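You operate a simulated robot arm through the tools that you are given. There is no shell and no other tool. Be economical: measure what you need, move in short steps, check, and stop when the job is done.

The job below is to be done with a simulated two-armed robot. You get a single attempt, and the scene is never put back.

JOB
Run the daily test with carton No 27 alone in the chamber.
Fine: door closed, TEST programme, wait till the screen shows DONE.
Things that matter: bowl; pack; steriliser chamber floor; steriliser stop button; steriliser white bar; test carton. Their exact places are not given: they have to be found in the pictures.

Only the result counts: the job must be done as asked and must still hold three seconds after the hand-in. Knocking over, shifting, dropping, spilling or breaking anything else fails it.

ROBOT AND FRAMES
Two 7-joint arms with two-finger parallel grippers on one trunk, on a base that drives. Base frame: it is fixed to the floor where the robot stands at the start and does not move with it; the origin is under the middle of the robot, x ahead of it, y to its left, z up. Units: mm, degrees, N and s.
The left shoulder is at the start at [60, 143, 991], the right one opposite. With the tool pointing down near the work surface each hand reaches from about 320 to 740 mm from the robot's upright axis, wherever it stands, measured 20 degrees to its own side. Places, roughly: bowl [-1000, -2000, 750]; pack [-1000, -2000, 1250]; steriliser chamber floor [200, -2200, 800]; steriliser stop button [0, -1100, 1000]; steriliser white bar [0, -1600, 1200]. Payload 1.57 kg a hand.
Tool frame (each hand has its own): the origin (TCP) lies between the finger pads and is the grasp point; the fingertips stand 30 mm ahead of it; z points along the fingers, y is the line along which they close. The gripper opens to 110 mm. The fingers are 24 mm wide and 12 mm thick; the gripper's body (48 by 112 mm) begins 78 mm behind the TCP.
Orientation is told as [roll, pitch, yaw] about the base's x, y, z axes, in that order, counted from this pose: with the fingers straight down and closing along the base's y, the tool's x points along the base's -x, its y along +y and its z along -z.

CONTROLS
- The arms move only by the tool play_rows. It takes "left_increments", "right_increments" or both (then of equal length, played together; a hand with none holds still); each is a list of rows, each a list of 3 entries, a list of its own where there are three numbers: the shift along the tool's x, y, z in mm, then the turn, a rotation vector about the tool's x, y, z in degrees, then the gripper command, from -1 (shut) to 1 (fully open), values between in proportion. In form: [[[dx, dy, dz], [ax, ay, az], jaw], ...]. A call has 1 to 10 rows; each row is the pose to reach, as a shift and turn from the pose commanded when the call began, along the tool's axes at that moment. A row lasts 0.2 s, in which the tool goes at most 50 mm and 8.6 degrees; a call with a longer step from one row to the next is refused whole, and so is a gripper value outside its range. A pose out of reach is approached as far as the arm can. The call stops where the force on the tool passes 40 N (or 10 N more than at its start, if that is more) or the arm is blocked; 0.2 s more then pass. Each finger travels about 45 mm/s and halts on what it meets, pressing with about 26 N; the grip force reading is that of the motor and also rises with nothing between the fingers. The clock runs only during rows and for 0.2 s after the last one: add rows that repeat a pose to give the fingers time. It gives the time, the measured TCP pose, the force on the tool (base axes), the opening and the grip force at its end, in the units of the frame above (readings bear some noise), with the torque about the TCP (base axes, N m) and any sound that the robot's microphone picked up.
- Cameras (640 x 400 px; columns grow to the right, rows downward): "scene" is now at [48.6, -0.3, 1602.7]; the picture's right is [0.00, -1.00, 0.00], its down [-0.75, -0.00, -0.66] and it looks along [0.66, 0.00, -0.75] (base axes); focal length 296 px, centre (320, 200). "left" rides on the left gripper at [70, -16, -141] in its tool frame; the picture's right is [0.23, 0.97, 0.00], its down [-0.86, 0.20, -0.48] and it looks along [-0.47, 0.11, 0.88] (tool axes); focal length 222 px, centre (320, 200). "right" rides on the right gripper at [70, 16, -141] in its tool frame; the picture's right is [-0.23, 0.97, 0.00], its down [-0.86, -0.20, -0.48] and it looks along [-0.47, -0.11, 0.88] (tool axes); focal length 222 px, centre (320, 200).
- snapshot(camera): a new picture of that camera. No time passes.
- move_column(by): slides the trunk up (or, below 0, down) by that many mm; the arms and the scene camera ride with it, the base frame stays. It gives what a move gives, with no picture.
- roll_base(legs): drives the robot by 1 to 6 legs, each [ahead, left, turn to the left] in mm, mm and degrees, along the robot's own axes; the way and the turn of a leg run together, so that a leg with both is an arc; at most 1500 mm and 180 degrees a leg. The arms and the cameras ride along, it lands a little off, and it stops where it bumps. It gives what a move gives.
- turn_head(pan, tilt): turns the head with the scene camera to pan (to the left, within 86 degrees either way) and tilt (down, from -29 to 69), counted from straight ahead of the robot. It gives what a move gives.
- probe_pixels(camera, pixels): there is no depth. For up to 12 entries [column, row, z] of the newest picture of that camera ("zoom" is the newest enlarged one), the place [x, y] in the base frame at which the ray of that pixel passes the height z, good to about 2 mm. No time passes.
- inspect(camera, box): a new picture of the part [left, top, right, bottom] of that camera's present view, enlarged. No time passes.
- job_done(): hands the job in; it is judged then, once.

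Go step by step. Measure first, check grasps and placings, and put right what went wrong. The budget is 80 turns and 78 pictures, counting those below and the enlarged ones. Unless the task says otherwise, let go and move clear before handing in, and close with one line.

The tools are called as a command line: name --argument value ..., lists and objects as JSON in quotes. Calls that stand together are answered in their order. play_rows: Moves the arms, as the interface text tells. Its arguments: {"type":"object","properties":{"left_increments":{"type":"array","items":{"type":"array"}},"right_increments":{"type":"array","items":{"type":"array"}}},"required":[]} The other tools are called the same way: move_column (by) slides the trunk up or down; roll_base (legs) drives the base; turn_head (pan, tilt) turns the head that bears the scene camera; snapshot (camera) takes a picture; probe_pixels (camera, pixels) gives the place at which the rays of pixels pass given heights; inspect (camera, box) takes an enlarged picture of a part of a camera's view; job_done () hands the job in.

At the start:

```text
time_s: 0.0
left_eef_pos: [438.0, 144.5, 1106.3]
left_ee_rot: [0.0, 0.0, 0.1]
left_ft_force: [-0.3, 0.1, -0.4]
left_wrist_torque: [0.01, 0.05, 0.0]
left_opening: 109.9
left_finger_force: 0.0
right_eef_pos: [488.6, -236.5, 1171.9]
right_ee_rot: [0.1, -0.1, 0.0]
right_ft_force: [0.0, 0.6, 0.8]
right_wrist_torque: [0.02, -0.03, -0.01]
right_opening: 110.0
right_finger_force: 0.0
trunk travel left (down, up): [-590.0, 0.0]
robot x, y, heading: [-1.2, 1.2, -0.2]
head pan, tilt: [0.3, 48.5]
```

scene: 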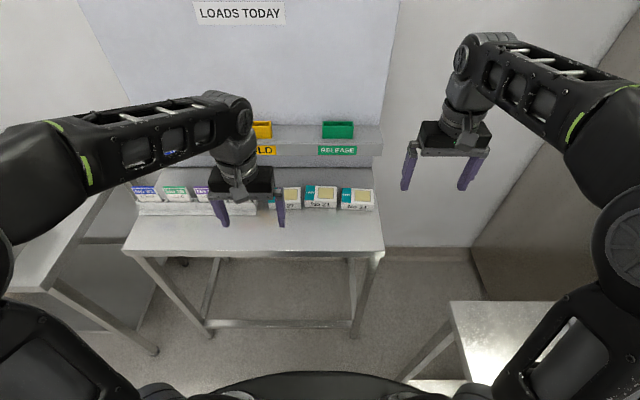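
right: 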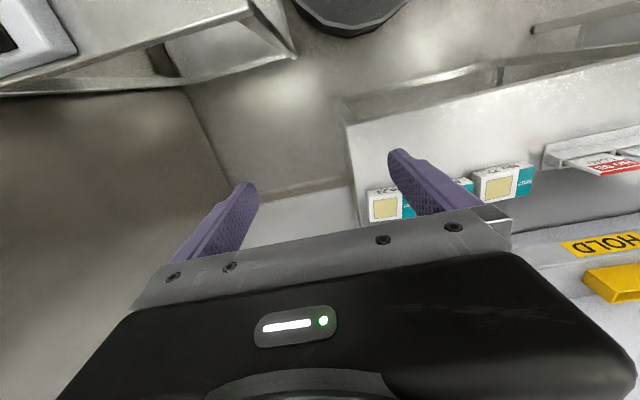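
left: 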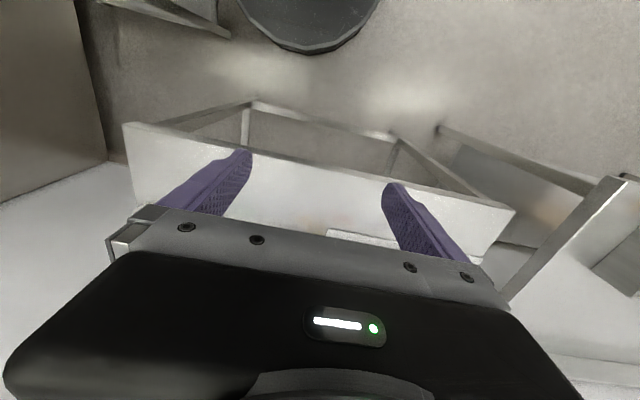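

The scene picture shows a table with cartons around (275-375, 197), with the numbers hard to read. I'll enlarge that area, and look at the upper board.

inspect --camera "scene" --box '[120, 100, 400, 260]'

turn_head --pan 0 --tilt 15

snapshot --camera "scene"

turn_head --pan -80 --tilt 25

snapshot --camera "scene"

```text
2.29 times, centred on (260, 180) of scene
```

zoom: 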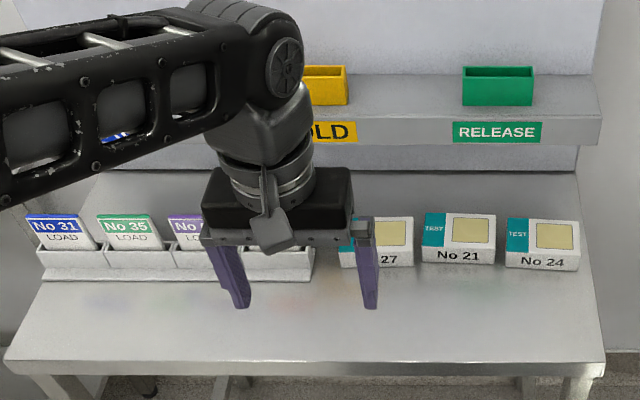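

```text
time_s: 1.0
left_eef_pos: [438.8, 144.5, 1107.2]
left_ee_rot: [0.0, 0.0, -0.1]
left_ft_force: [-0.8, -0.8, 0.7]
left_wrist_torque: [0.0, 0.02, 0.01]
left_opening: 109.9
left_finger_force: 0.1
right_eef_pos: [487.7, -236.8, 1172.0]
right_ee_rot: [0.0, -0.2, 0.0]
right_ft_force: [-0.3, -0.5, -1.0]
right_wrist_torque: [-0.02, -0.03, 0.02]
right_opening: 109.8
right_finger_force: 0.1
trunk travel left (down, up): [-590.0, 0.0]
robot x, y, heading: [-0.5, 0.2, -0.2]
head pan, tilt: [0.0, 15.0]
```

```text
73 pictures are left
```

scene: 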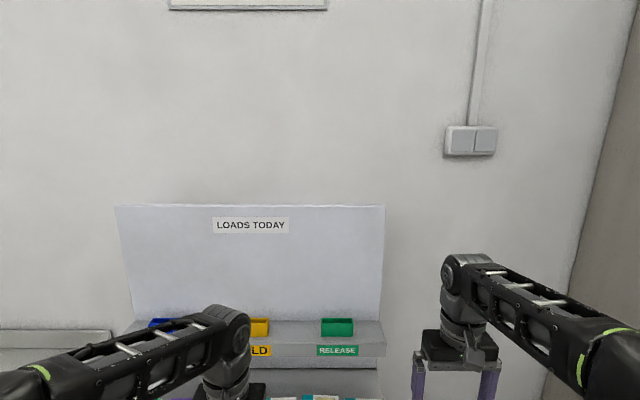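

```text
time_s: 2.5
left_eef_pos: [438.2, 145.6, 1105.8]
left_ee_rot: [0.0, 0.0, 0.0]
left_ft_force: [0.4, 0.0, -0.9]
left_wrist_torque: [-0.03, 0.0, 0.03]
left_opening: 109.8
left_finger_force: 0.1
right_eef_pos: [488.4, -236.3, 1171.2]
right_ee_rot: [-0.1, -0.1, -0.1]
right_ft_force: [0.7, 1.1, 0.3]
right_wrist_torque: [0.0, -0.02, -0.02]
right_opening: 110.1
right_finger_force: 0.0
trunk travel left (down, up): [-590.0, 0.0]
robot x, y, heading: [-2.7, -1.5, 0.3]
head pan, tilt: [-80.0, 25.0]
```

```text
72 pictures are left
```

scene: 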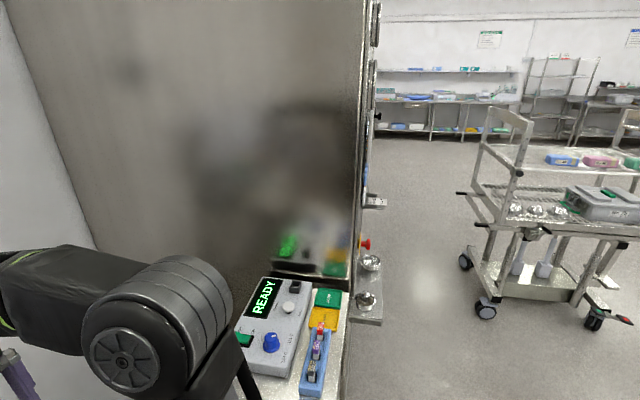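

Carton No 27 is the leftmost of three. The steriliser's front is hidden behind the panel edge at column 365, and a trolley stands at (560,220). I'll probe the floor places before driving.

probe_pixels --camera "scene" --pixels '[[488, 325, 0], [594, 325, 0], [465, 262, 0], [345, 390, 0], [365, 243, 1000], [370, 300, 800], [265, 300, 800], [505, 150, 900], [370, 200, 1000], [320, 350, 800]]'

turn_head --pan 86 --tilt 35

snapshot --camera "scene"

```text
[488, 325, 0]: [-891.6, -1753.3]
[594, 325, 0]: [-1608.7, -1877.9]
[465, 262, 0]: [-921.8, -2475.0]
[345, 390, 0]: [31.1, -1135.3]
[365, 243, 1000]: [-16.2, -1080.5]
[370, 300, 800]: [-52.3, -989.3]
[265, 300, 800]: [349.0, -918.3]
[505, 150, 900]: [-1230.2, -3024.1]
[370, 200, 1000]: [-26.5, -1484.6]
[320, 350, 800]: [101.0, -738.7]
```

```text
time_s: 5.0
left_eef_pos: [436.8, 144.3, 1107.5]
left_ee_rot: [0.0, 0.1, 0.0]
left_ft_force: [0.2, -0.8, -0.5]
left_wrist_torque: [-0.04, -0.02, 0.02]
left_opening: 110.2
left_finger_force: 0.1
right_eef_pos: [489.4, -236.8, 1171.4]
right_ee_rot: [0.1, -0.1, -0.1]
right_ft_force: [0.0, -0.4, -0.6]
right_wrist_torque: [0.01, -0.01, 0.04]
right_opening: 109.8
right_finger_force: 0.1
trunk travel left (down, up): [-590.0, 0.0]
robot x, y, heading: [-1.6, 0.6, -0.1]
head pan, tilt: [85.9, 35.0]
```

```text
71 pictures are left
```

scene: 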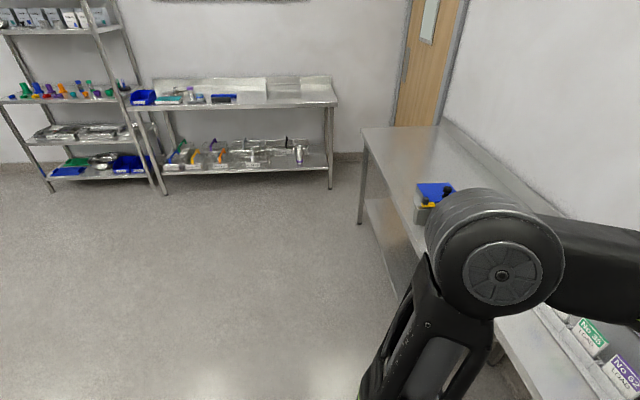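

The machine's front is at about x = -30, y below -1000, and the trolley is at x -900 to -1600, y -1750 to -2500. The floor behind me looks free, so I'll back off and look at the front.

roll_base --legs '[[-800, 0, 0], [0, -200, 0]]'

turn_head --pan -70 --tilt 20

snapshot --camera "scene"

```text
time_s: 10.5
left_eef_pos: [-362.9, -55.4, 1107.3]
left_ee_rot: [0.1, 0.0, -0.1]
left_ft_force: [0.1, 0.0, -0.2]
left_wrist_torque: [0.01, 0.0, 0.01]
left_opening: 110.1
left_finger_force: 0.0
right_eef_pos: [-315.0, -437.0, 1171.5]
right_ee_rot: [0.0, -0.1, 0.0]
right_ft_force: [0.6, 0.3, -1.0]
right_wrist_torque: [0.04, 0.02, 0.0]
right_opening: 110.0
right_finger_force: 0.1
trunk travel left (down, up): [-590.0, 0.0]
robot x, y, heading: [-800.0, -200.0, 0.2]
head pan, tilt: [85.9, 35.0]
```

```text
time_s: 12.9
left_eef_pos: [-364.3, -53.5, 1106.5]
left_ee_rot: [0.0, 0.0, -0.2]
left_ft_force: [0.5, -0.3, 0.3]
left_wrist_torque: [-0.01, -0.02, 0.0]
left_opening: 109.7
left_finger_force: 0.0
right_eef_pos: [-313.4, -436.7, 1171.9]
right_ee_rot: [0.0, -0.1, 0.0]
right_ft_force: [0.0, -1.5, 0.0]
right_wrist_torque: [-0.01, -0.01, 0.03]
right_opening: 110.0
right_finger_force: 0.1
trunk travel left (down, up): [-590.0, 0.0]
robot x, y, heading: [-799.6, -198.5, 0.0]
head pan, tilt: [-70.0, 20.0]
```

```text
70 pictures are left
```

scene: 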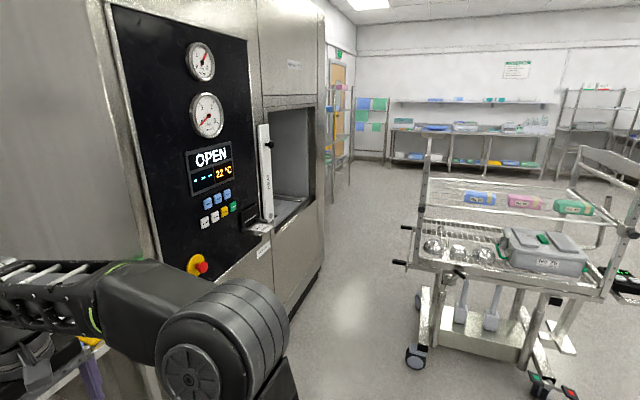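

The front of the machine is in view: OPEN on the screen, buttons at (217,208), a red stop button at (201,268), a white bar at (267,175) and the chamber at (290,165). I'll enlarge it.

inspect --camera "scene" --box '[160, 120, 340, 280]'

inspect --camera "scene" --box '[400, 120, 640, 320]'

```text
2.50 times, centred on (250, 200) of scene
```

zoom: 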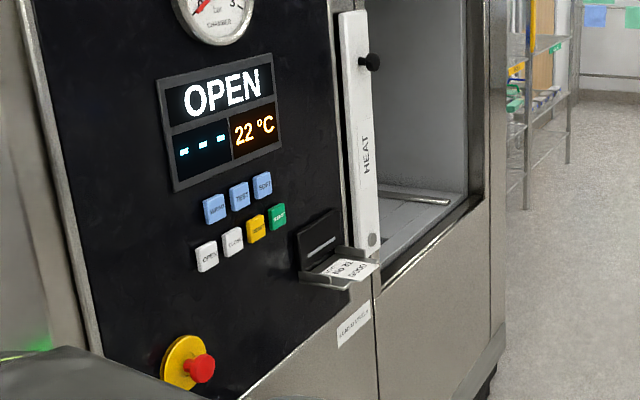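

```text
2.00 times, centred on (520, 220) of scene
```

zoom: 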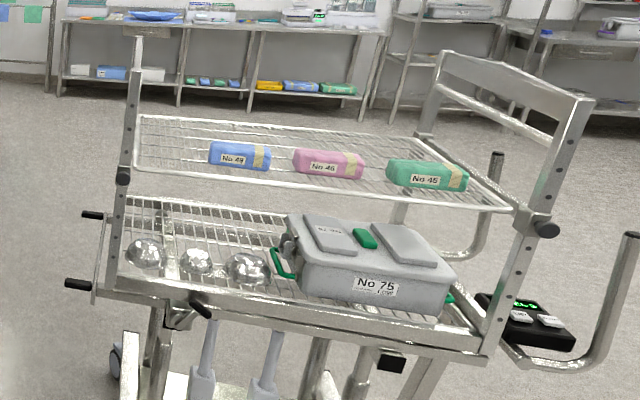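

The bar is marked HEAT with a knob, and the chamber beyond can't be seen fully. I'll strafe right to face the machine and look into the chamber.

roll_base --legs '[[0, -1050, 0]]'

turn_head --pan -15 --tilt 28

snapshot --camera "scene"

```text
time_s: 18.4
left_eef_pos: [-367.3, -1116.8, 1107.3]
left_ee_rot: [0.0, 0.0, -0.4]
left_ft_force: [0.6, -1.1, 0.5]
left_wrist_torque: [0.05, 0.0, 0.01]
left_opening: 109.9
left_finger_force: 0.0
right_eef_pos: [-319.1, -1498.1, 1171.4]
right_ee_rot: [0.0, -0.1, -0.5]
right_ft_force: [-0.3, -0.4, -0.9]
right_wrist_torque: [0.0, -0.01, -0.05]
right_opening: 110.2
right_finger_force: 0.1
trunk travel left (down, up): [-590.0, 0.0]
robot x, y, heading: [-804.8, -1255.8, -0.2]
head pan, tilt: [-70.0, 20.0]
```

```text
time_s: 19.6
left_eef_pos: [-366.7, -1115.8, 1107.5]
left_ee_rot: [-0.1, 0.0, -0.4]
left_ft_force: [0.6, -0.3, 0.2]
left_wrist_torque: [-0.01, -0.01, 0.01]
left_opening: 110.1
left_finger_force: 0.0
right_eef_pos: [-319.6, -1498.0, 1171.0]
right_ee_rot: [-0.1, -0.1, -0.4]
right_ft_force: [-1.1, 0.1, -0.9]
right_wrist_torque: [-0.03, -0.03, 0.0]
right_opening: 110.2
right_finger_force: 0.1
trunk travel left (down, up): [-590.0, 0.0]
robot x, y, heading: [-805.3, -1260.1, -0.6]
head pan, tilt: [-15.0, 28.0]
```

```text
67 pictures are left
```

scene: 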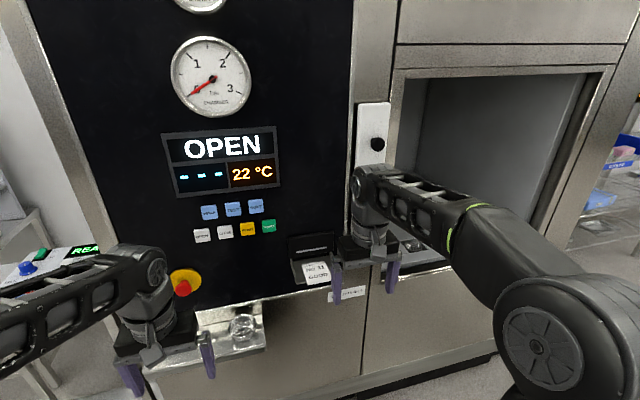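

The right arm hides most of the chamber, and a silvery bowl-like thing stands at (243,325) on the machine's front ledge. I'll enlarge the parts, and use the right camera too.

inspect --camera "scene" --box '[140, 190, 460, 390]'

snapshot --camera "right"

snapshot --camera "left"

inspect --camera "scene" --box '[340, 50, 640, 260]'

```text
2.00 times, centred on (300, 290) of scene
```

zoom: 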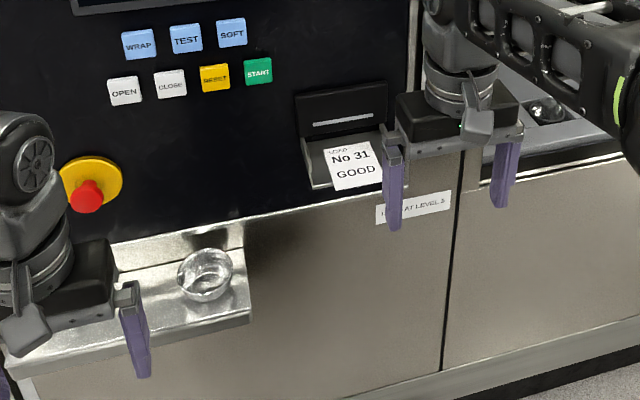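

```text
65 pictures are left
```

right: 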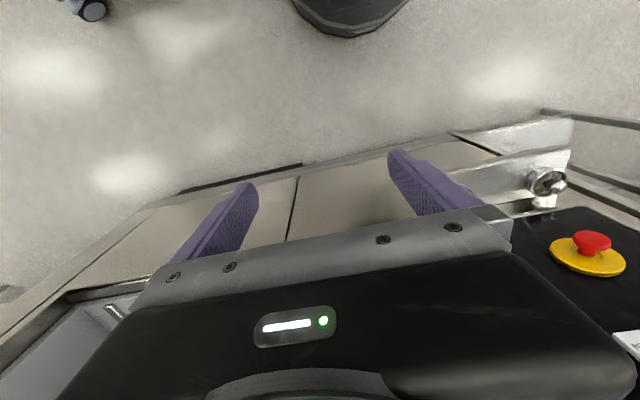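

```text
64 pictures are left
```

left: 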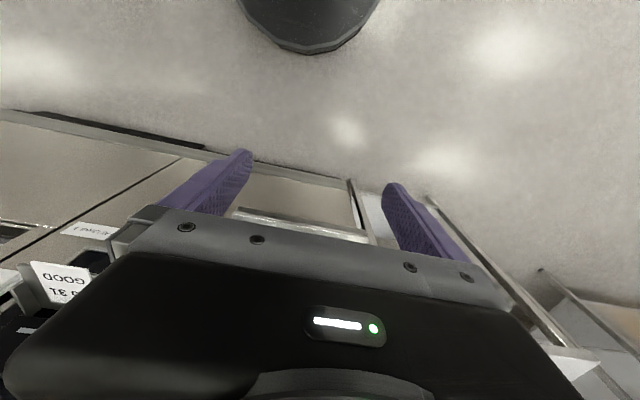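

```text
1.90 times, centred on (490, 155) of scene
```

zoom: 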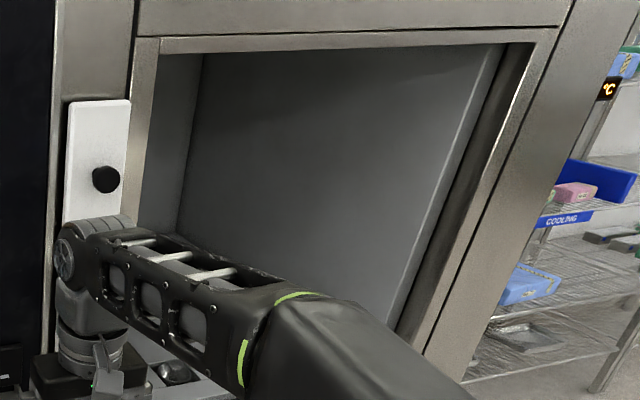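

A shiny bowl seems to lie on the chamber floor near (412,245). I'll turn the base left so the right arm is out of the view, with the head panned back.

roll_base --legs '[[-50, 0, 60]]'

turn_head --pan -84 --tilt 28

snapshot --camera "scene"

```text
time_s: 22.7
left_eef_pos: [-754.9, -830.2, 1106.6]
left_ee_rot: [0.0, -0.1, 60.1]
left_ft_force: [0.2, 0.3, -0.4]
left_wrist_torque: [-0.01, -0.03, -0.01]
left_opening: 110.1
left_finger_force: 0.0
right_eef_pos: [-398.4, -976.7, 1172.5]
right_ee_rot: [0.0, -0.1, 60.2]
right_ft_force: [0.0, 0.6, -0.3]
right_wrist_torque: [0.0, -0.03, -0.01]
right_opening: 110.1
right_finger_force: 0.1
trunk travel left (down, up): [-590.0, 0.0]
robot x, y, heading: [-845.6, -1279.3, 60.0]
head pan, tilt: [-15.0, 28.0]
```

```text
time_s: 24.1
left_eef_pos: [-755.5, -830.8, 1107.3]
left_ee_rot: [0.0, 0.0, 60.1]
left_ft_force: [-0.2, -0.7, 0.5]
left_wrist_torque: [0.01, 0.01, 0.02]
left_opening: 110.0
left_finger_force: 0.1
right_eef_pos: [-399.1, -977.0, 1172.2]
right_ee_rot: [0.0, -0.1, 60.1]
right_ft_force: [-1.1, -0.5, 0.0]
right_wrist_torque: [-0.02, 0.03, 0.01]
right_opening: 110.1
right_finger_force: 0.0
trunk travel left (down, up): [-590.0, 0.0]
robot x, y, heading: [-849.1, -1283.2, 60.1]
head pan, tilt: [-84.0, 28.0]
```

```text
62 pictures are left
```

scene: 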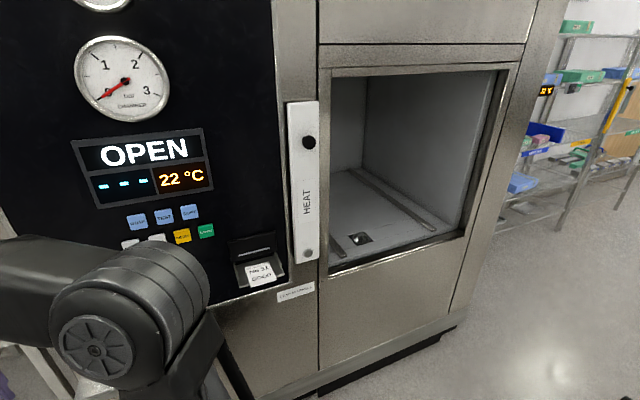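

inspect --camera "scene" --box '[270, 60, 510, 310]'

inspect --camera "scene" --box '[220, 220, 380, 320]'

turn_head --pan -84 --tilt 10

snapshot --camera "scene"

```text
1.60 times, centred on (390, 185) of scene
```

zoom: 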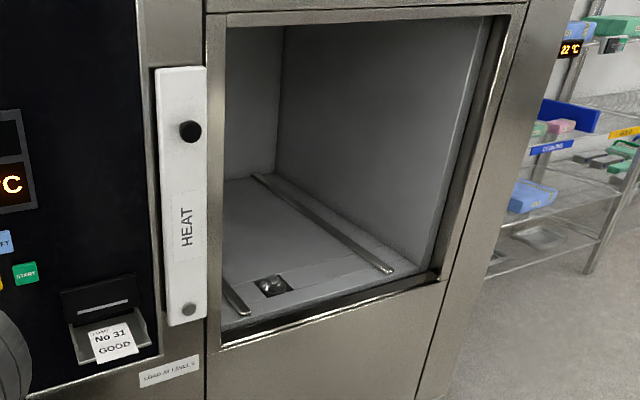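

```text
4.00 times, centred on (300, 270) of scene
```

zoom: 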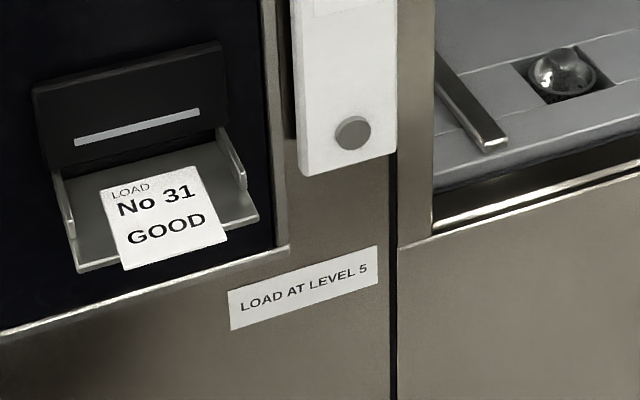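

```text
time_s: 24.9
left_eef_pos: [-754.1, -830.4, 1107.1]
left_ee_rot: [0.1, 0.0, 60.1]
left_ft_force: [0.5, -0.5, -0.5]
left_wrist_torque: [0.01, -0.01, 0.0]
left_opening: 110.3
left_finger_force: 0.1
right_eef_pos: [-398.4, -977.1, 1172.1]
right_ee_rot: [0.0, -0.1, 60.0]
right_ft_force: [0.7, -0.6, 0.1]
right_wrist_torque: [0.01, -0.01, 0.0]
right_opening: 110.1
right_finger_force: 0.1
trunk travel left (down, up): [-590.0, 0.0]
robot x, y, heading: [-847.4, -1283.3, 60.1]
head pan, tilt: [-84.0, 10.0]
```

```text
59 pictures are left
```

scene: 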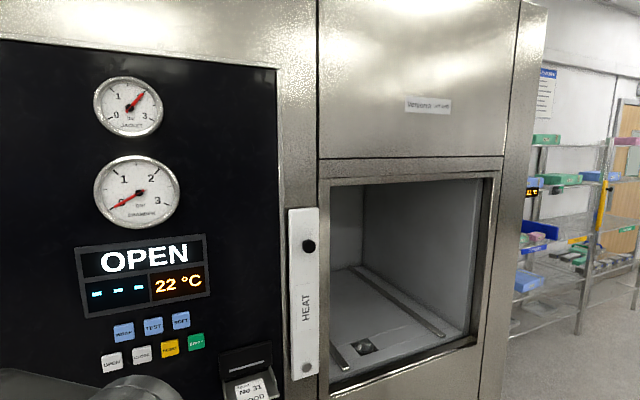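

The label at (428,104) and the drain recess at (363,345) need reading.

inspect --camera "scene" --box '[388, 85, 468, 125]'

inspect --camera "scene" --box '[280, 200, 400, 400]'

probe_pixels --camera "scene" --pixels '[[363, 345, 800], [335, 393, 800], [475, 340, 800], [305, 385, 900], [253, 390, 900], [330, 190, 1300], [500, 175, 1300], [355, 268, 800]]'

```text
8.00 times, centred on (428, 105) of scene
```

zoom: 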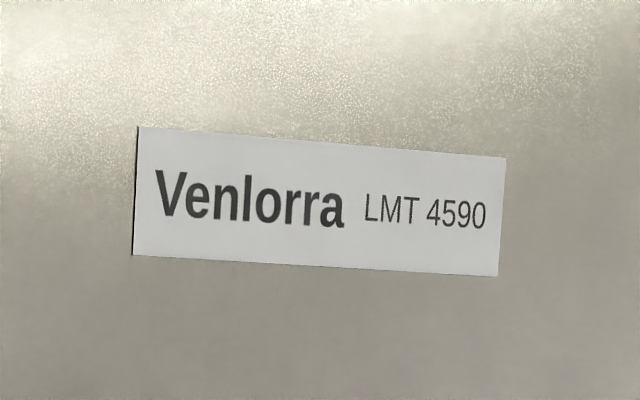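

```text
2.00 times, centred on (340, 300) of scene
```

zoom: 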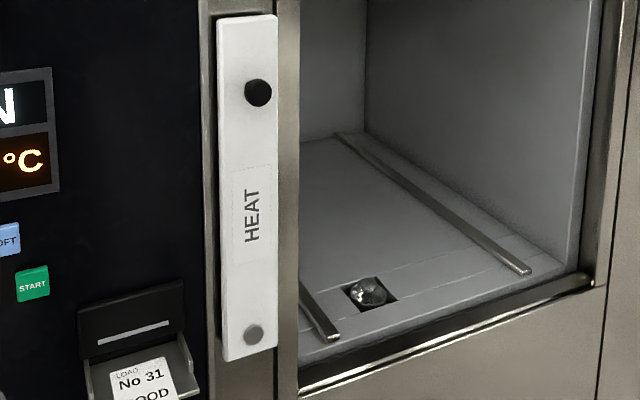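

```text
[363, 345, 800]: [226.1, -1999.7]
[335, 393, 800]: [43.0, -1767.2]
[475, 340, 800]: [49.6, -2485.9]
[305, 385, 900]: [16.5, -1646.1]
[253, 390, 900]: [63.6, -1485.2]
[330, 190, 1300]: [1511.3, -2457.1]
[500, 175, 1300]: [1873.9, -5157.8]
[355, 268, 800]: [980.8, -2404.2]
```

The recess in the chamber floor holds something round and shiny; a close view is needed. The chamber opening is roughly z 820–1490 and y -1730 to -2350. I'll first draw both arms in, then turn to face the machine.

play_rows --left_increments '[[[40, 0, 0], [0, 0, 0], 1], [[80, 0, 0], [0, 0, 0], 1], [[120, 0, 0], [0, 0, 0], 1], [[150, 0, 0], [0, 0, 0], 1], [[150, 0, 0], [0, 0, 0], 1]]' --right_increments '[[[40, 0, 0], [0, 0, 0], 1], [[80, 0, 0], [0, 0, 0], 1], [[120, 0, 0], [0, 0, 0], 1], [[150, 0, 0], [0, 0, 0], 1], [[150, 0, 0], [0, 0, 0], 1]]'

roll_base --legs '[[0, 0, -60]]'

turn_head --pan -84 --tilt 40

snapshot --camera "scene"

```text
time_s: 26.1
left_eef_pos: [-829.3, -960.2, 1107.4]
left_ee_rot: [0.0, 0.1, 60.1]
left_ft_force: [0.3, 0.3, -0.4]
left_wrist_torque: [0.02, 0.03, -0.02]
left_opening: 110.0
left_finger_force: 0.1
right_eef_pos: [-473.1, -1108.1, 1170.6]
right_ee_rot: [0.0, 0.0, 60.1]
right_ft_force: [0.3, -0.7, 0.4]
right_wrist_torque: [-0.03, -0.02, 0.02]
right_opening: 110.3
right_finger_force: 0.0
trunk travel left (down, up): [-590.0, 0.0]
robot x, y, heading: [-844.6, -1285.4, 60.2]
head pan, tilt: [-84.0, 10.0]
```

```text
time_s: 29.1
left_eef_pos: [-561.2, -1134.3, 1108.1]
left_ee_rot: [0.0, 0.0, 0.4]
left_ft_force: [-0.1, -0.5, -0.6]
left_wrist_torque: [-0.02, 0.05, -0.02]
left_opening: 110.0
left_finger_force: 0.1
right_eef_pos: [-508.1, -1515.6, 1171.3]
right_ee_rot: [0.0, -0.2, 0.4]
right_ft_force: [0.0, -0.6, -0.3]
right_wrist_torque: [0.02, 0.01, 0.03]
right_opening: 109.9
right_finger_force: 0.0
trunk travel left (down, up): [-590.0, 0.0]
robot x, y, heading: [-847.1, -1282.2, 0.3]
head pan, tilt: [-84.0, 10.0]
```

```text
time_s: 30.1
left_eef_pos: [-560.6, -1134.1, 1108.8]
left_ee_rot: [0.0, -0.1, 0.5]
left_ft_force: [0.1, 1.4, 0.6]
left_wrist_torque: [-0.01, 0.01, -0.04]
left_opening: 110.0
left_finger_force: 0.1
right_eef_pos: [-507.5, -1518.1, 1169.9]
right_ee_rot: [0.0, -0.1, 0.3]
right_ft_force: [-1.0, 0.5, 0.0]
right_wrist_torque: [0.03, -0.02, 0.0]
right_opening: 110.0
right_finger_force: 0.0
trunk travel left (down, up): [-590.0, 0.0]
robot x, y, heading: [-846.6, -1285.1, 0.5]
head pan, tilt: [-84.0, 40.0]
```

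```text
56 pictures are left
```

scene: 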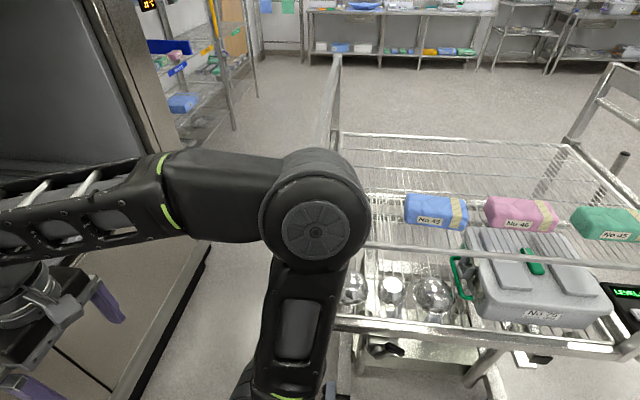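

The trolley's left end post is at (335,330) and bottom edge at y about -1750. I'll probe it before driving between it and the machine.

probe_pixels --camera "scene" --pixels '[[336, 330, 800], [400, 352, 750], [336, 60, 1300], [150, 395, 0], [350, 395, 300]]'

roll_base --legs '[[330, 0, 0], [0, -280, 0]]'

snapshot --camera "right"

```text
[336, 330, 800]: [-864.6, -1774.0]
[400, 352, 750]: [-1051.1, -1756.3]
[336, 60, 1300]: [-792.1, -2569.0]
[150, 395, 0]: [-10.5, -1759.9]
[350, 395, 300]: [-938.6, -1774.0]
```

```text
time_s: 33.9
left_eef_pos: [-225.3, -1412.8, 1107.6]
left_ee_rot: [0.0, 0.0, 0.6]
left_ft_force: [-0.9, -0.4, 0.4]
left_wrist_torque: [0.01, -0.01, -0.03]
left_opening: 109.8
left_finger_force: 0.0
right_eef_pos: [-171.1, -1793.5, 1170.5]
right_ee_rot: [-0.1, -0.1, 0.6]
right_ft_force: [0.5, -1.2, 0.3]
right_wrist_torque: [0.04, -0.02, 0.0]
right_opening: 110.0
right_finger_force: 0.1
trunk travel left (down, up): [-590.0, 0.0]
robot x, y, heading: [-514.1, -1561.4, 0.6]
head pan, tilt: [-84.0, 40.0]
```

```text
55 pictures are left
```

right: 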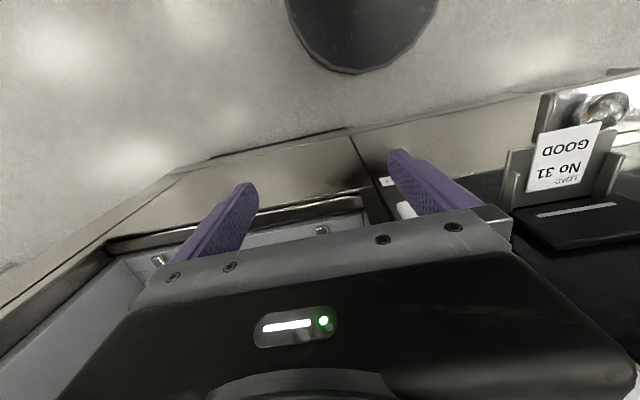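

The chamber opening is just ahead of the right hand. I'll shift the hand right and into the opening for a look down at the recess.

play_rows --right_increments '[[[0, -45, 0], [0, 0, 0], 1], [[0, -90, 0], [0, 0, 0], 1], [[0, -130, 0], [0, 0, 0], 1], [[-40, -130, 0], [0, 0, 0], 1], [[-80, -130, 0], [0, 0, 0], 1], [[-120, -130, 0], [0, 0, 0], 1], [[-160, -130, 0], [0, 0, 0], 1]]'

snapshot --camera "right"

turn_head --pan -40 --tilt 40

snapshot --camera "scene"

```text
time_s: 35.5
left_eef_pos: [-226.0, -1412.0, 1107.4]
left_ee_rot: [0.0, -0.1, 0.6]
left_ft_force: [-0.3, 0.1, -0.6]
left_wrist_torque: [0.0, 0.02, 0.02]
left_opening: 110.1
left_finger_force: 0.0
right_eef_pos: [-86.9, -1921.5, 1171.3]
right_ee_rot: [-0.2, -0.2, 0.6]
right_ft_force: [-0.1, -0.3, -0.1]
right_wrist_torque: [0.01, 0.0, 0.01]
right_opening: 109.7
right_finger_force: 0.1
right hand out of reach, approached as far as the arm can: row 6, 7
trunk travel left (down, up): [-590.0, 0.0]
robot x, y, heading: [-511.8, -1562.6, 0.8]
head pan, tilt: [-84.0, 40.0]
```

```text
54 pictures are left
```

right: 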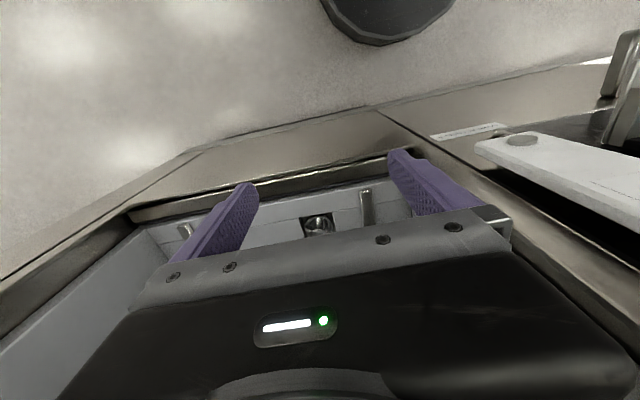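

```text
time_s: 36.6
left_eef_pos: [-226.7, -1411.1, 1106.9]
left_ee_rot: [0.0, 0.0, 0.6]
left_ft_force: [-0.2, -0.1, 0.0]
left_wrist_torque: [0.01, 0.01, 0.0]
left_opening: 109.9
left_finger_force: 0.1
right_eef_pos: [-86.8, -1922.0, 1172.7]
right_ee_rot: [-0.3, -0.4, 0.6]
right_ft_force: [1.4, 0.4, -0.6]
right_wrist_torque: [0.02, 0.02, 0.0]
right_opening: 110.0
right_finger_force: 0.1
trunk travel left (down, up): [-590.0, 0.0]
robot x, y, heading: [-511.7, -1559.9, 0.7]
head pan, tilt: [-40.0, 40.0]
```

```text
53 pictures are left
```

scene: 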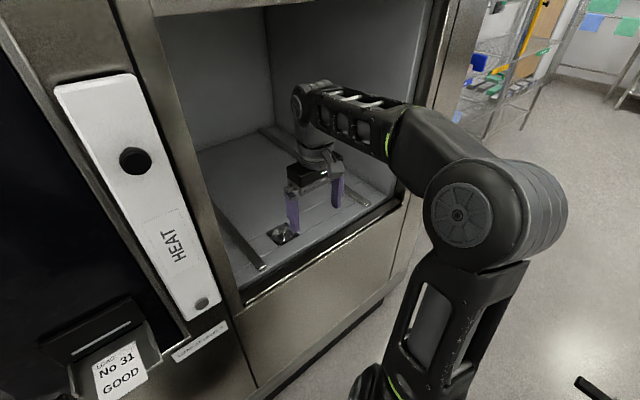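

inspect --camera "scene" --box '[250, 210, 320, 260]'

inspect --camera "right" --box '[280, 190, 360, 240]'

probe_pixels --camera "scene" --pixels '[[283, 235, 800], [263, 268, 800], [215, 215, 800], [399, 200, 800], [130, 160, 1200], [200, 300, 1000]]'

probe_pixels --camera "right" --pixels '[[318, 226, 800], [318, 226, 850], [366, 188, 800], [186, 228, 800]]'

```text
8.00 times, centred on (285, 235) of scene
```

zoom: 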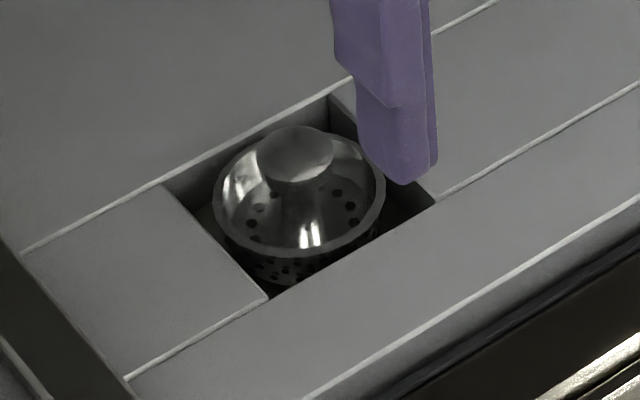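

```text
8.00 times, centred on (320, 215) of right
```

zoom: 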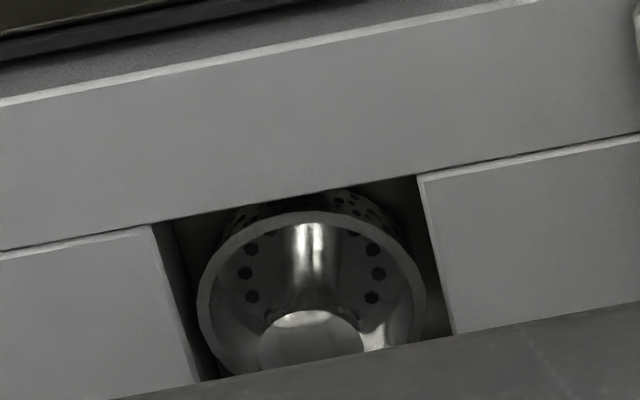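

```text
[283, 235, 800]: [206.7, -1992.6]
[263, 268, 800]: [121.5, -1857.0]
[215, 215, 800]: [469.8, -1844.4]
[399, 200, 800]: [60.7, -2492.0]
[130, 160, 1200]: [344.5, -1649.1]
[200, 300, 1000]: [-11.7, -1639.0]
```

```text
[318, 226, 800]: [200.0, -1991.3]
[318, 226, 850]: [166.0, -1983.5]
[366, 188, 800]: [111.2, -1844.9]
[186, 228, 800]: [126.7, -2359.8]
```

The recess holds only the drain strainer, so the chamber is empty and its floor is at z≈800. Next: draw the arm out and drive back to the bench for carton No 27.

play_rows --right_increments '[[[45, 0, 0], [0, 0, 0], 1], [[90, 0, 0], [0, 0, 0], 1], [[140, 0, 0], [0, 0, 0], 1], [[180, 40, 0], [0, 0, 0], 1], [[180, 80, 0], [0, 0, 0], 1], [[180, 120, 0], [0, 0, 0], 1]]'

roll_base --legs '[[0, 280, 0], [-300, 0, -0.7], [0, 1280, 0], [700, 0, 0]]'

turn_head --pan 0 --tilt 40

snapshot --camera "scene"

```text
refused: row 4 steps farther than a row can; nothing moved
```

```text
time_s: 49.6
left_eef_pos: [179.8, 122.2, 1107.3]
left_ee_rot: [-0.1, 0.0, -1.3]
left_ft_force: [-0.5, 0.5, 0.2]
left_wrist_torque: [0.02, -0.02, 0.0]
left_opening: 109.8
left_finger_force: 0.0
right_eef_pos: [299.7, -393.1, 1171.5]
right_ee_rot: [-0.1, -0.3, -1.4]
right_ft_force: [0.4, 1.2, 0.8]
right_wrist_torque: [0.0, -0.01, -0.01]
right_opening: 110.1
right_finger_force: 0.1
trunk travel left (down, up): [-590.0, 0.0]
robot x, y, heading: [-111.4, -17.8, -1.3]
head pan, tilt: [-40.0, 40.0]
```

```text
time_s: 50.7
left_eef_pos: [180.0, 121.6, 1106.6]
left_ee_rot: [-0.1, 0.0, -1.3]
left_ft_force: [-0.9, -0.2, 0.2]
left_wrist_torque: [-0.04, 0.01, 0.0]
left_opening: 110.4
left_finger_force: 0.0
right_eef_pos: [299.6, -392.8, 1173.0]
right_ee_rot: [-0.2, -0.3, -1.3]
right_ft_force: [-0.2, -0.2, -0.7]
right_wrist_torque: [-0.02, -0.01, 0.01]
right_opening: 110.2
right_finger_force: 0.0
trunk travel left (down, up): [-590.0, 0.0]
robot x, y, heading: [-111.7, -18.1, -1.2]
head pan, tilt: [0.0, 40.0]
```

```text
50 pictures are left
```

scene: 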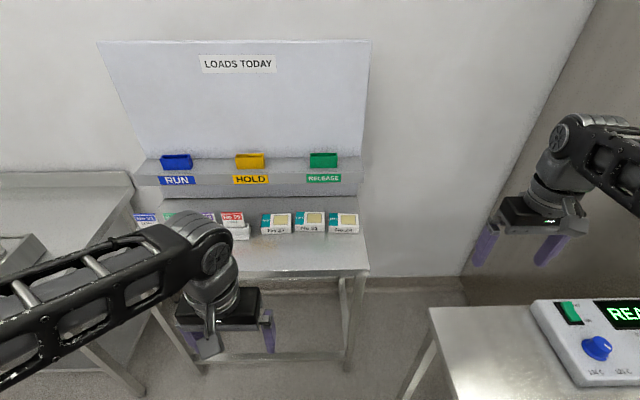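

All three cartons are in view at (277,223), (309,222), (343,222). I'll enlarge and probe.

inspect --camera "scene" --box '[220, 195, 380, 275]'

probe_pixels --camera "scene" --pixels '[[262, 234, 800], [291, 232, 800], [291, 232, 850], [369, 272, 800], [262, 215, 850], [289, 213, 850], [262, 234, 900], [369, 272, 900]]'

snapshot --camera "right"

```text
4.00 times, centred on (300, 235) of scene
```

zoom: 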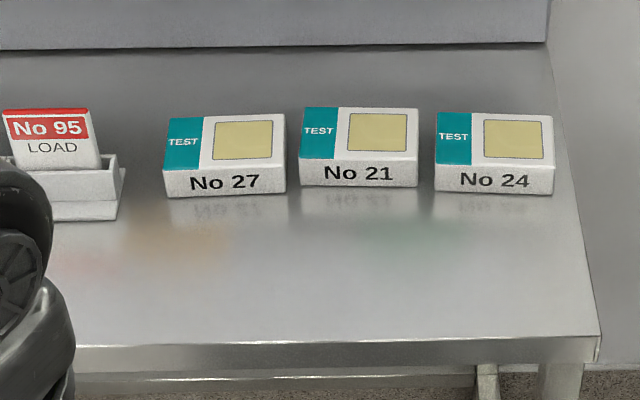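

```text
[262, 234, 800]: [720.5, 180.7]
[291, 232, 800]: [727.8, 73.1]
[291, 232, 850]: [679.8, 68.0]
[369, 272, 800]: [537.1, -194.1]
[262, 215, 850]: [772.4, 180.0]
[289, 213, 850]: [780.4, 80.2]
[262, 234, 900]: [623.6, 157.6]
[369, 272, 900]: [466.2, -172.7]
```

```text
48 pictures are left
```

right: 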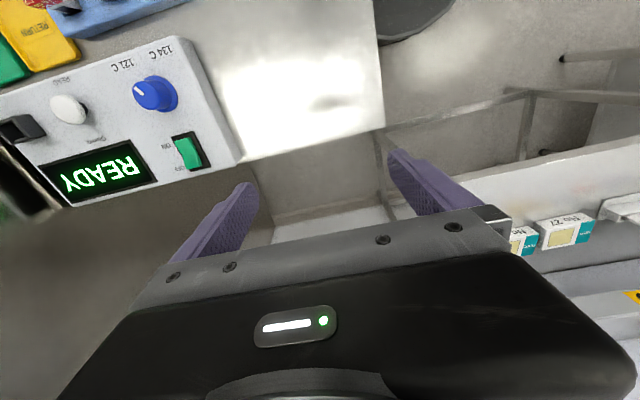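

Carton 27 also shows in the right picture at (567,232), so I'll enlarge there and triangulate the table height.

inspect --camera "right" --box '[500, 180, 640, 267]'

probe_pixels --camera "right" --pixels '[[547, 250, 800], [547, 250, 850], [592, 234, 850], [592, 234, 800]]'

```text
4.57 times, centred on (570, 224) of right
```

zoom: 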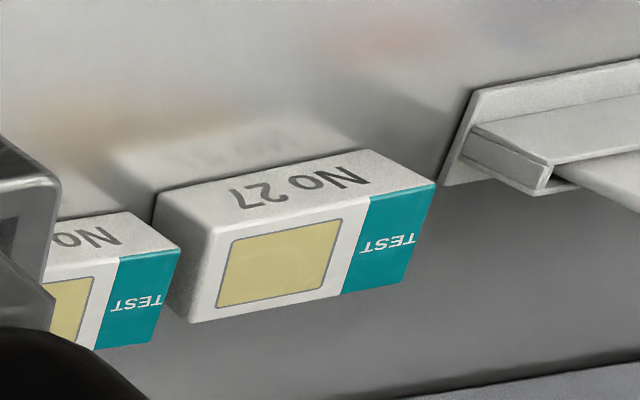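

```text
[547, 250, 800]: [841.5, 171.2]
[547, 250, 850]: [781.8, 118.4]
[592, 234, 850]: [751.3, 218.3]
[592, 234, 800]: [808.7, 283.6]
```

probe_pixels --camera "zoom" --pixels '[[437, 183, 850], [437, 183, 800], [408, 282, 850], [408, 282, 800], [190, 322, 850], [190, 322, 800], [208, 222, 850], [208, 222, 800], [362, 150, 800], [362, 150, 750]]'

inspect --camera "scene" --box '[220, 195, 380, 275]'

probe_pixels --camera "zoom" --pixels '[[163, 172, 850], [163, 172, 800], [168, 118, 850], [168, 118, 800], [284, 113, 850], [284, 113, 800], [285, 164, 850], [285, 164, 800], [165, 198, 800], [165, 198, 750]]'

```text
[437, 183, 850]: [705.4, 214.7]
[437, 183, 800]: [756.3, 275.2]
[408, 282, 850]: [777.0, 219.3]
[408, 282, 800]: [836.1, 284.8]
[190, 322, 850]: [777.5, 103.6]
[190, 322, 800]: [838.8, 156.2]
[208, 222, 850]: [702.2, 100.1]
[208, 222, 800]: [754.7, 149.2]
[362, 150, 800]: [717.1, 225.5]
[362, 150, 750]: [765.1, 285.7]
```

```text
4.00 times, centred on (300, 235) of scene
```

zoom: 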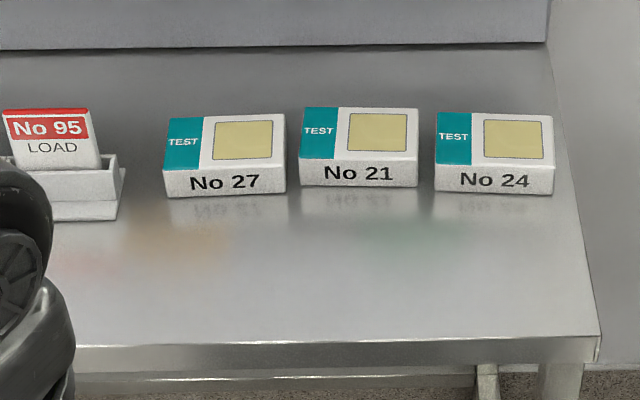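

```text
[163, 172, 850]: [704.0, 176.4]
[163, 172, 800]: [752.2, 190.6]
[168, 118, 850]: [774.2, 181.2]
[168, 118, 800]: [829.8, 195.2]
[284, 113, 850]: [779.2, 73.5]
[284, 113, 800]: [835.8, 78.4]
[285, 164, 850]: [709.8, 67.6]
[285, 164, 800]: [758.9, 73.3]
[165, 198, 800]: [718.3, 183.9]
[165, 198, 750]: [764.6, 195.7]
```

Triangulating gives carton 27 at about x 665–730, y 64–167, top z≈891, table ≈843. I'll grip across its 65 mm depth with the right hand, and drive so it lies in that hand's reach.

probe_pixels --camera "zoom" --pixels '[[230, 48, 843], [230, 48, 950], [230, 48, 1000]]'

roll_base --legs '[[0, 340, 1.2], [212, 0, 0]]'

snapshot --camera "scene"

```text
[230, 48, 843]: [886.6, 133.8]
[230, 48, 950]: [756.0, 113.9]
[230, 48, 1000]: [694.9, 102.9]
```

```text
time_s: 54.2
left_eef_pos: [394.0, 466.7, 1106.6]
left_ee_rot: [0.0, 0.0, -0.2]
left_ft_force: [0.1, -0.5, 0.3]
left_wrist_torque: [-0.01, 0.06, -0.04]
left_opening: 109.9
left_finger_force: 0.1
right_eef_pos: [525.1, -46.8, 1172.8]
right_ee_rot: [-0.1, -0.3, -0.3]
right_ft_force: [0.6, 1.1, 0.1]
right_wrist_torque: [0.03, 0.04, 0.0]
right_opening: 109.9
right_finger_force: 0.1
trunk travel left (down, up): [-590.0, 0.0]
robot x, y, heading: [104.5, 322.7, -0.1]
head pan, tilt: [0.0, 40.0]
```

```text
45 pictures are left
```

scene: 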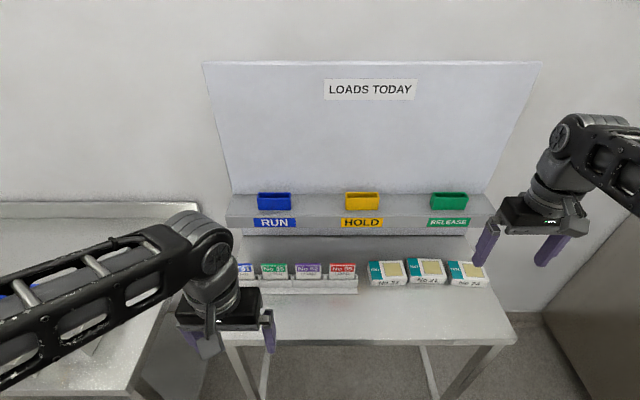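

I'll check how far the shelf overhangs, and re-measure carton 27 (388,273) from here.

inspect --camera "scene" --box '[330, 180, 490, 300]'

```text
3.33 times, centred on (410, 240) of scene
```

zoom: 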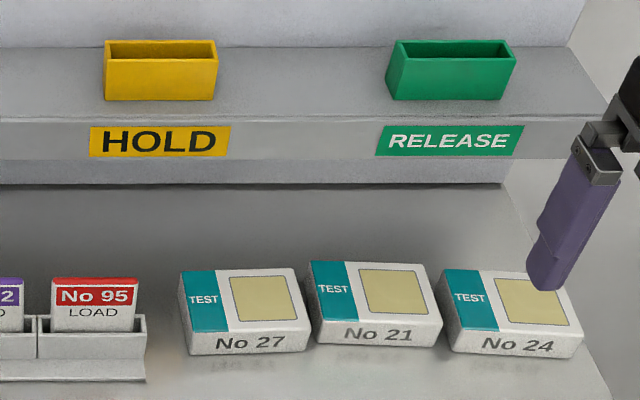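

probe_pixels --camera "zoom" --pixels '[[180, 272, 891], [293, 268, 891], [310, 322, 891], [192, 334, 891], [193, 355, 843], [305, 350, 843], [308, 262, 891], [316, 320, 891]]'

snapshot --camera "right"

```text
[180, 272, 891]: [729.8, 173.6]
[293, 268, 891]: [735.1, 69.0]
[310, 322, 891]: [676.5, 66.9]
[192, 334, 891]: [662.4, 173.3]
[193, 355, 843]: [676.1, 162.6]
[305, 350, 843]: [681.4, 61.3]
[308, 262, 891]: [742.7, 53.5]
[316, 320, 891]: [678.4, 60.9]
```

```text
43 pictures are left
```

right: 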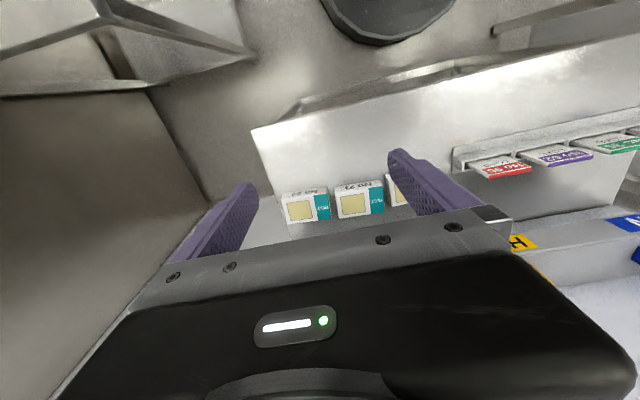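

The carton's centre is at about (698,118), depth ≈66 mm, and the shelf front is at x≈823, leaving room. I'll bring the right hand over it, turning its closing line along x.

play_rows --right_increments '[[[-17, 16, 6], [0, 0, -8.2], 1], [[-34, 32, 12], [0, 0, -16.4], 1], [[-51, 49, 18], [0, 0, -24.6], 1], [[-69, 66, 24], [0, 0, -32.8], 1], [[-86, 82, 30], [0, 0, -41], 1], [[-103, 99, 40], [0, 0, -49.2], 1], [[-121, 115, 50], [0, 0, -57.4], 1], [[-138, 132, 60], [0, 0, -65.6], 1], [[-155, 148, 70], [0, 0, -73.8], 1], [[-173, 165, 80], [0, 0, -82], 1]]'

snapshot --camera "scene"

```text
time_s: 56.4
left_eef_pos: [393.9, 466.7, 1108.0]
left_ee_rot: [0.0, 0.0, -0.2]
left_ft_force: [0.5, -0.7, 0.4]
left_wrist_torque: [-0.01, 0.05, -0.01]
left_opening: 109.8
left_finger_force: 0.1
right_eef_pos: [699.0, 117.8, 1093.2]
right_ee_rot: [-0.3, 0.2, 81.9]
right_ft_force: [0.3, 0.2, -0.6]
right_wrist_torque: [0.0, -0.02, -0.03]
right_opening: 110.0
right_finger_force: 0.0
trunk travel left (down, up): [-590.0, 0.0]
robot x, y, heading: [106.5, 320.5, -0.2]
head pan, tilt: [0.0, 40.0]
```

```text
42 pictures are left
```

scene: 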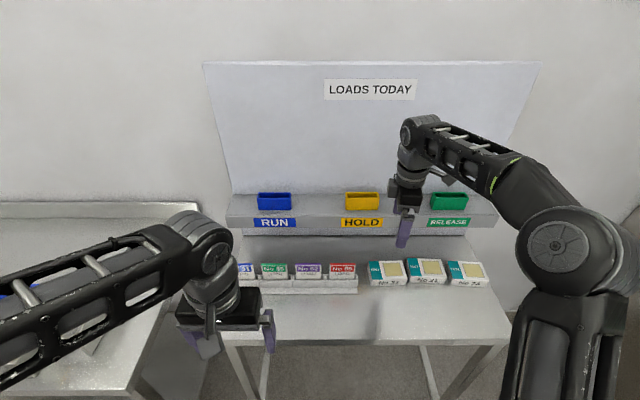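

The hand is above the carton, which is turned about +3°, so I'll finish the turn to 93° and go down to z≈935 to look.

play_rows --right_increments '[[[0, 0, 30], [0, 0, -5.5], 1], [[0, 0, 70], [0, 0, -11], 1], [[0, 0, 110], [0, 0, -11], 1], [[0, 0, 150], [0, 0, -11], 1], [[0, 0, 158], [0, 0, -11], 1]]'

snapshot --camera "right"

inspect --camera "scene" --box '[330, 180, 490, 300]'

```text
time_s: 57.6
left_eef_pos: [391.1, 466.7, 1106.3]
left_ee_rot: [0.0, 0.0, -0.2]
left_ft_force: [0.2, -0.5, 0.4]
left_wrist_torque: [0.01, -0.02, 0.01]
left_opening: 110.1
left_finger_force: 0.1
right_eef_pos: [698.3, 116.4, 935.1]
right_ee_rot: [-0.3, 0.1, 92.7]
right_ft_force: [-1.5, 0.2, 0.5]
right_wrist_torque: [0.01, -0.01, 0.02]
right_opening: 109.9
right_finger_force: 0.1
trunk travel left (down, up): [-590.0, 0.0]
robot x, y, heading: [103.3, 321.1, -0.4]
head pan, tilt: [0.0, 40.0]
```

```text
41 pictures are left
```

right: 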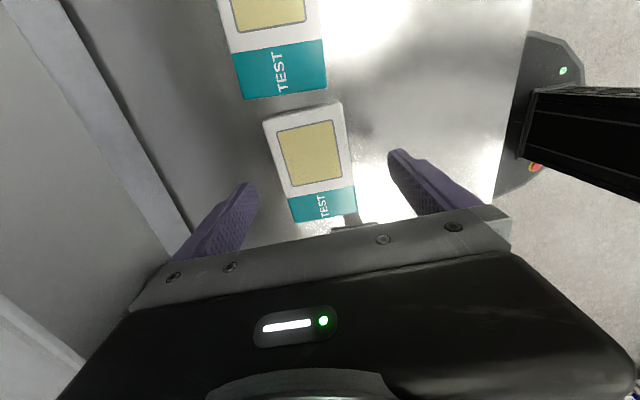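

```text
3.33 times, centred on (410, 240) of scene
```

zoom: 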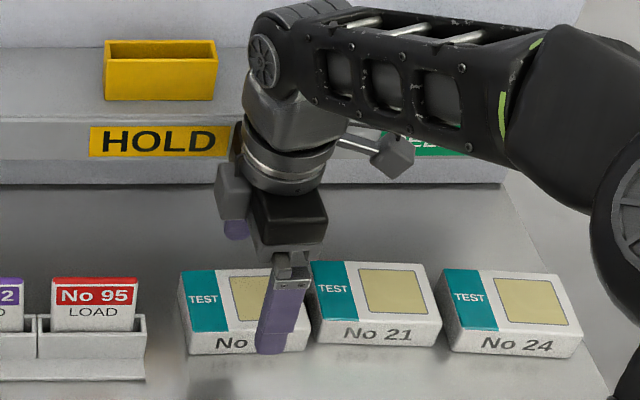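

probe_pixels --camera "right" --pixels '[[263, 121, 889], [342, 103, 889], [288, 199, 889], [354, 187, 889], [293, 222, 889], [357, 212, 889], [243, 100, 889], [326, 90, 889]]'

```text
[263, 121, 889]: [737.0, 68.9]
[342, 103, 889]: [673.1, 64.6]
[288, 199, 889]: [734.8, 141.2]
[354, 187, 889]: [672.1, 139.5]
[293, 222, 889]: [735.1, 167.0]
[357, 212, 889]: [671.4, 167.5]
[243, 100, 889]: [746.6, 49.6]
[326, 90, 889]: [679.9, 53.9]
```

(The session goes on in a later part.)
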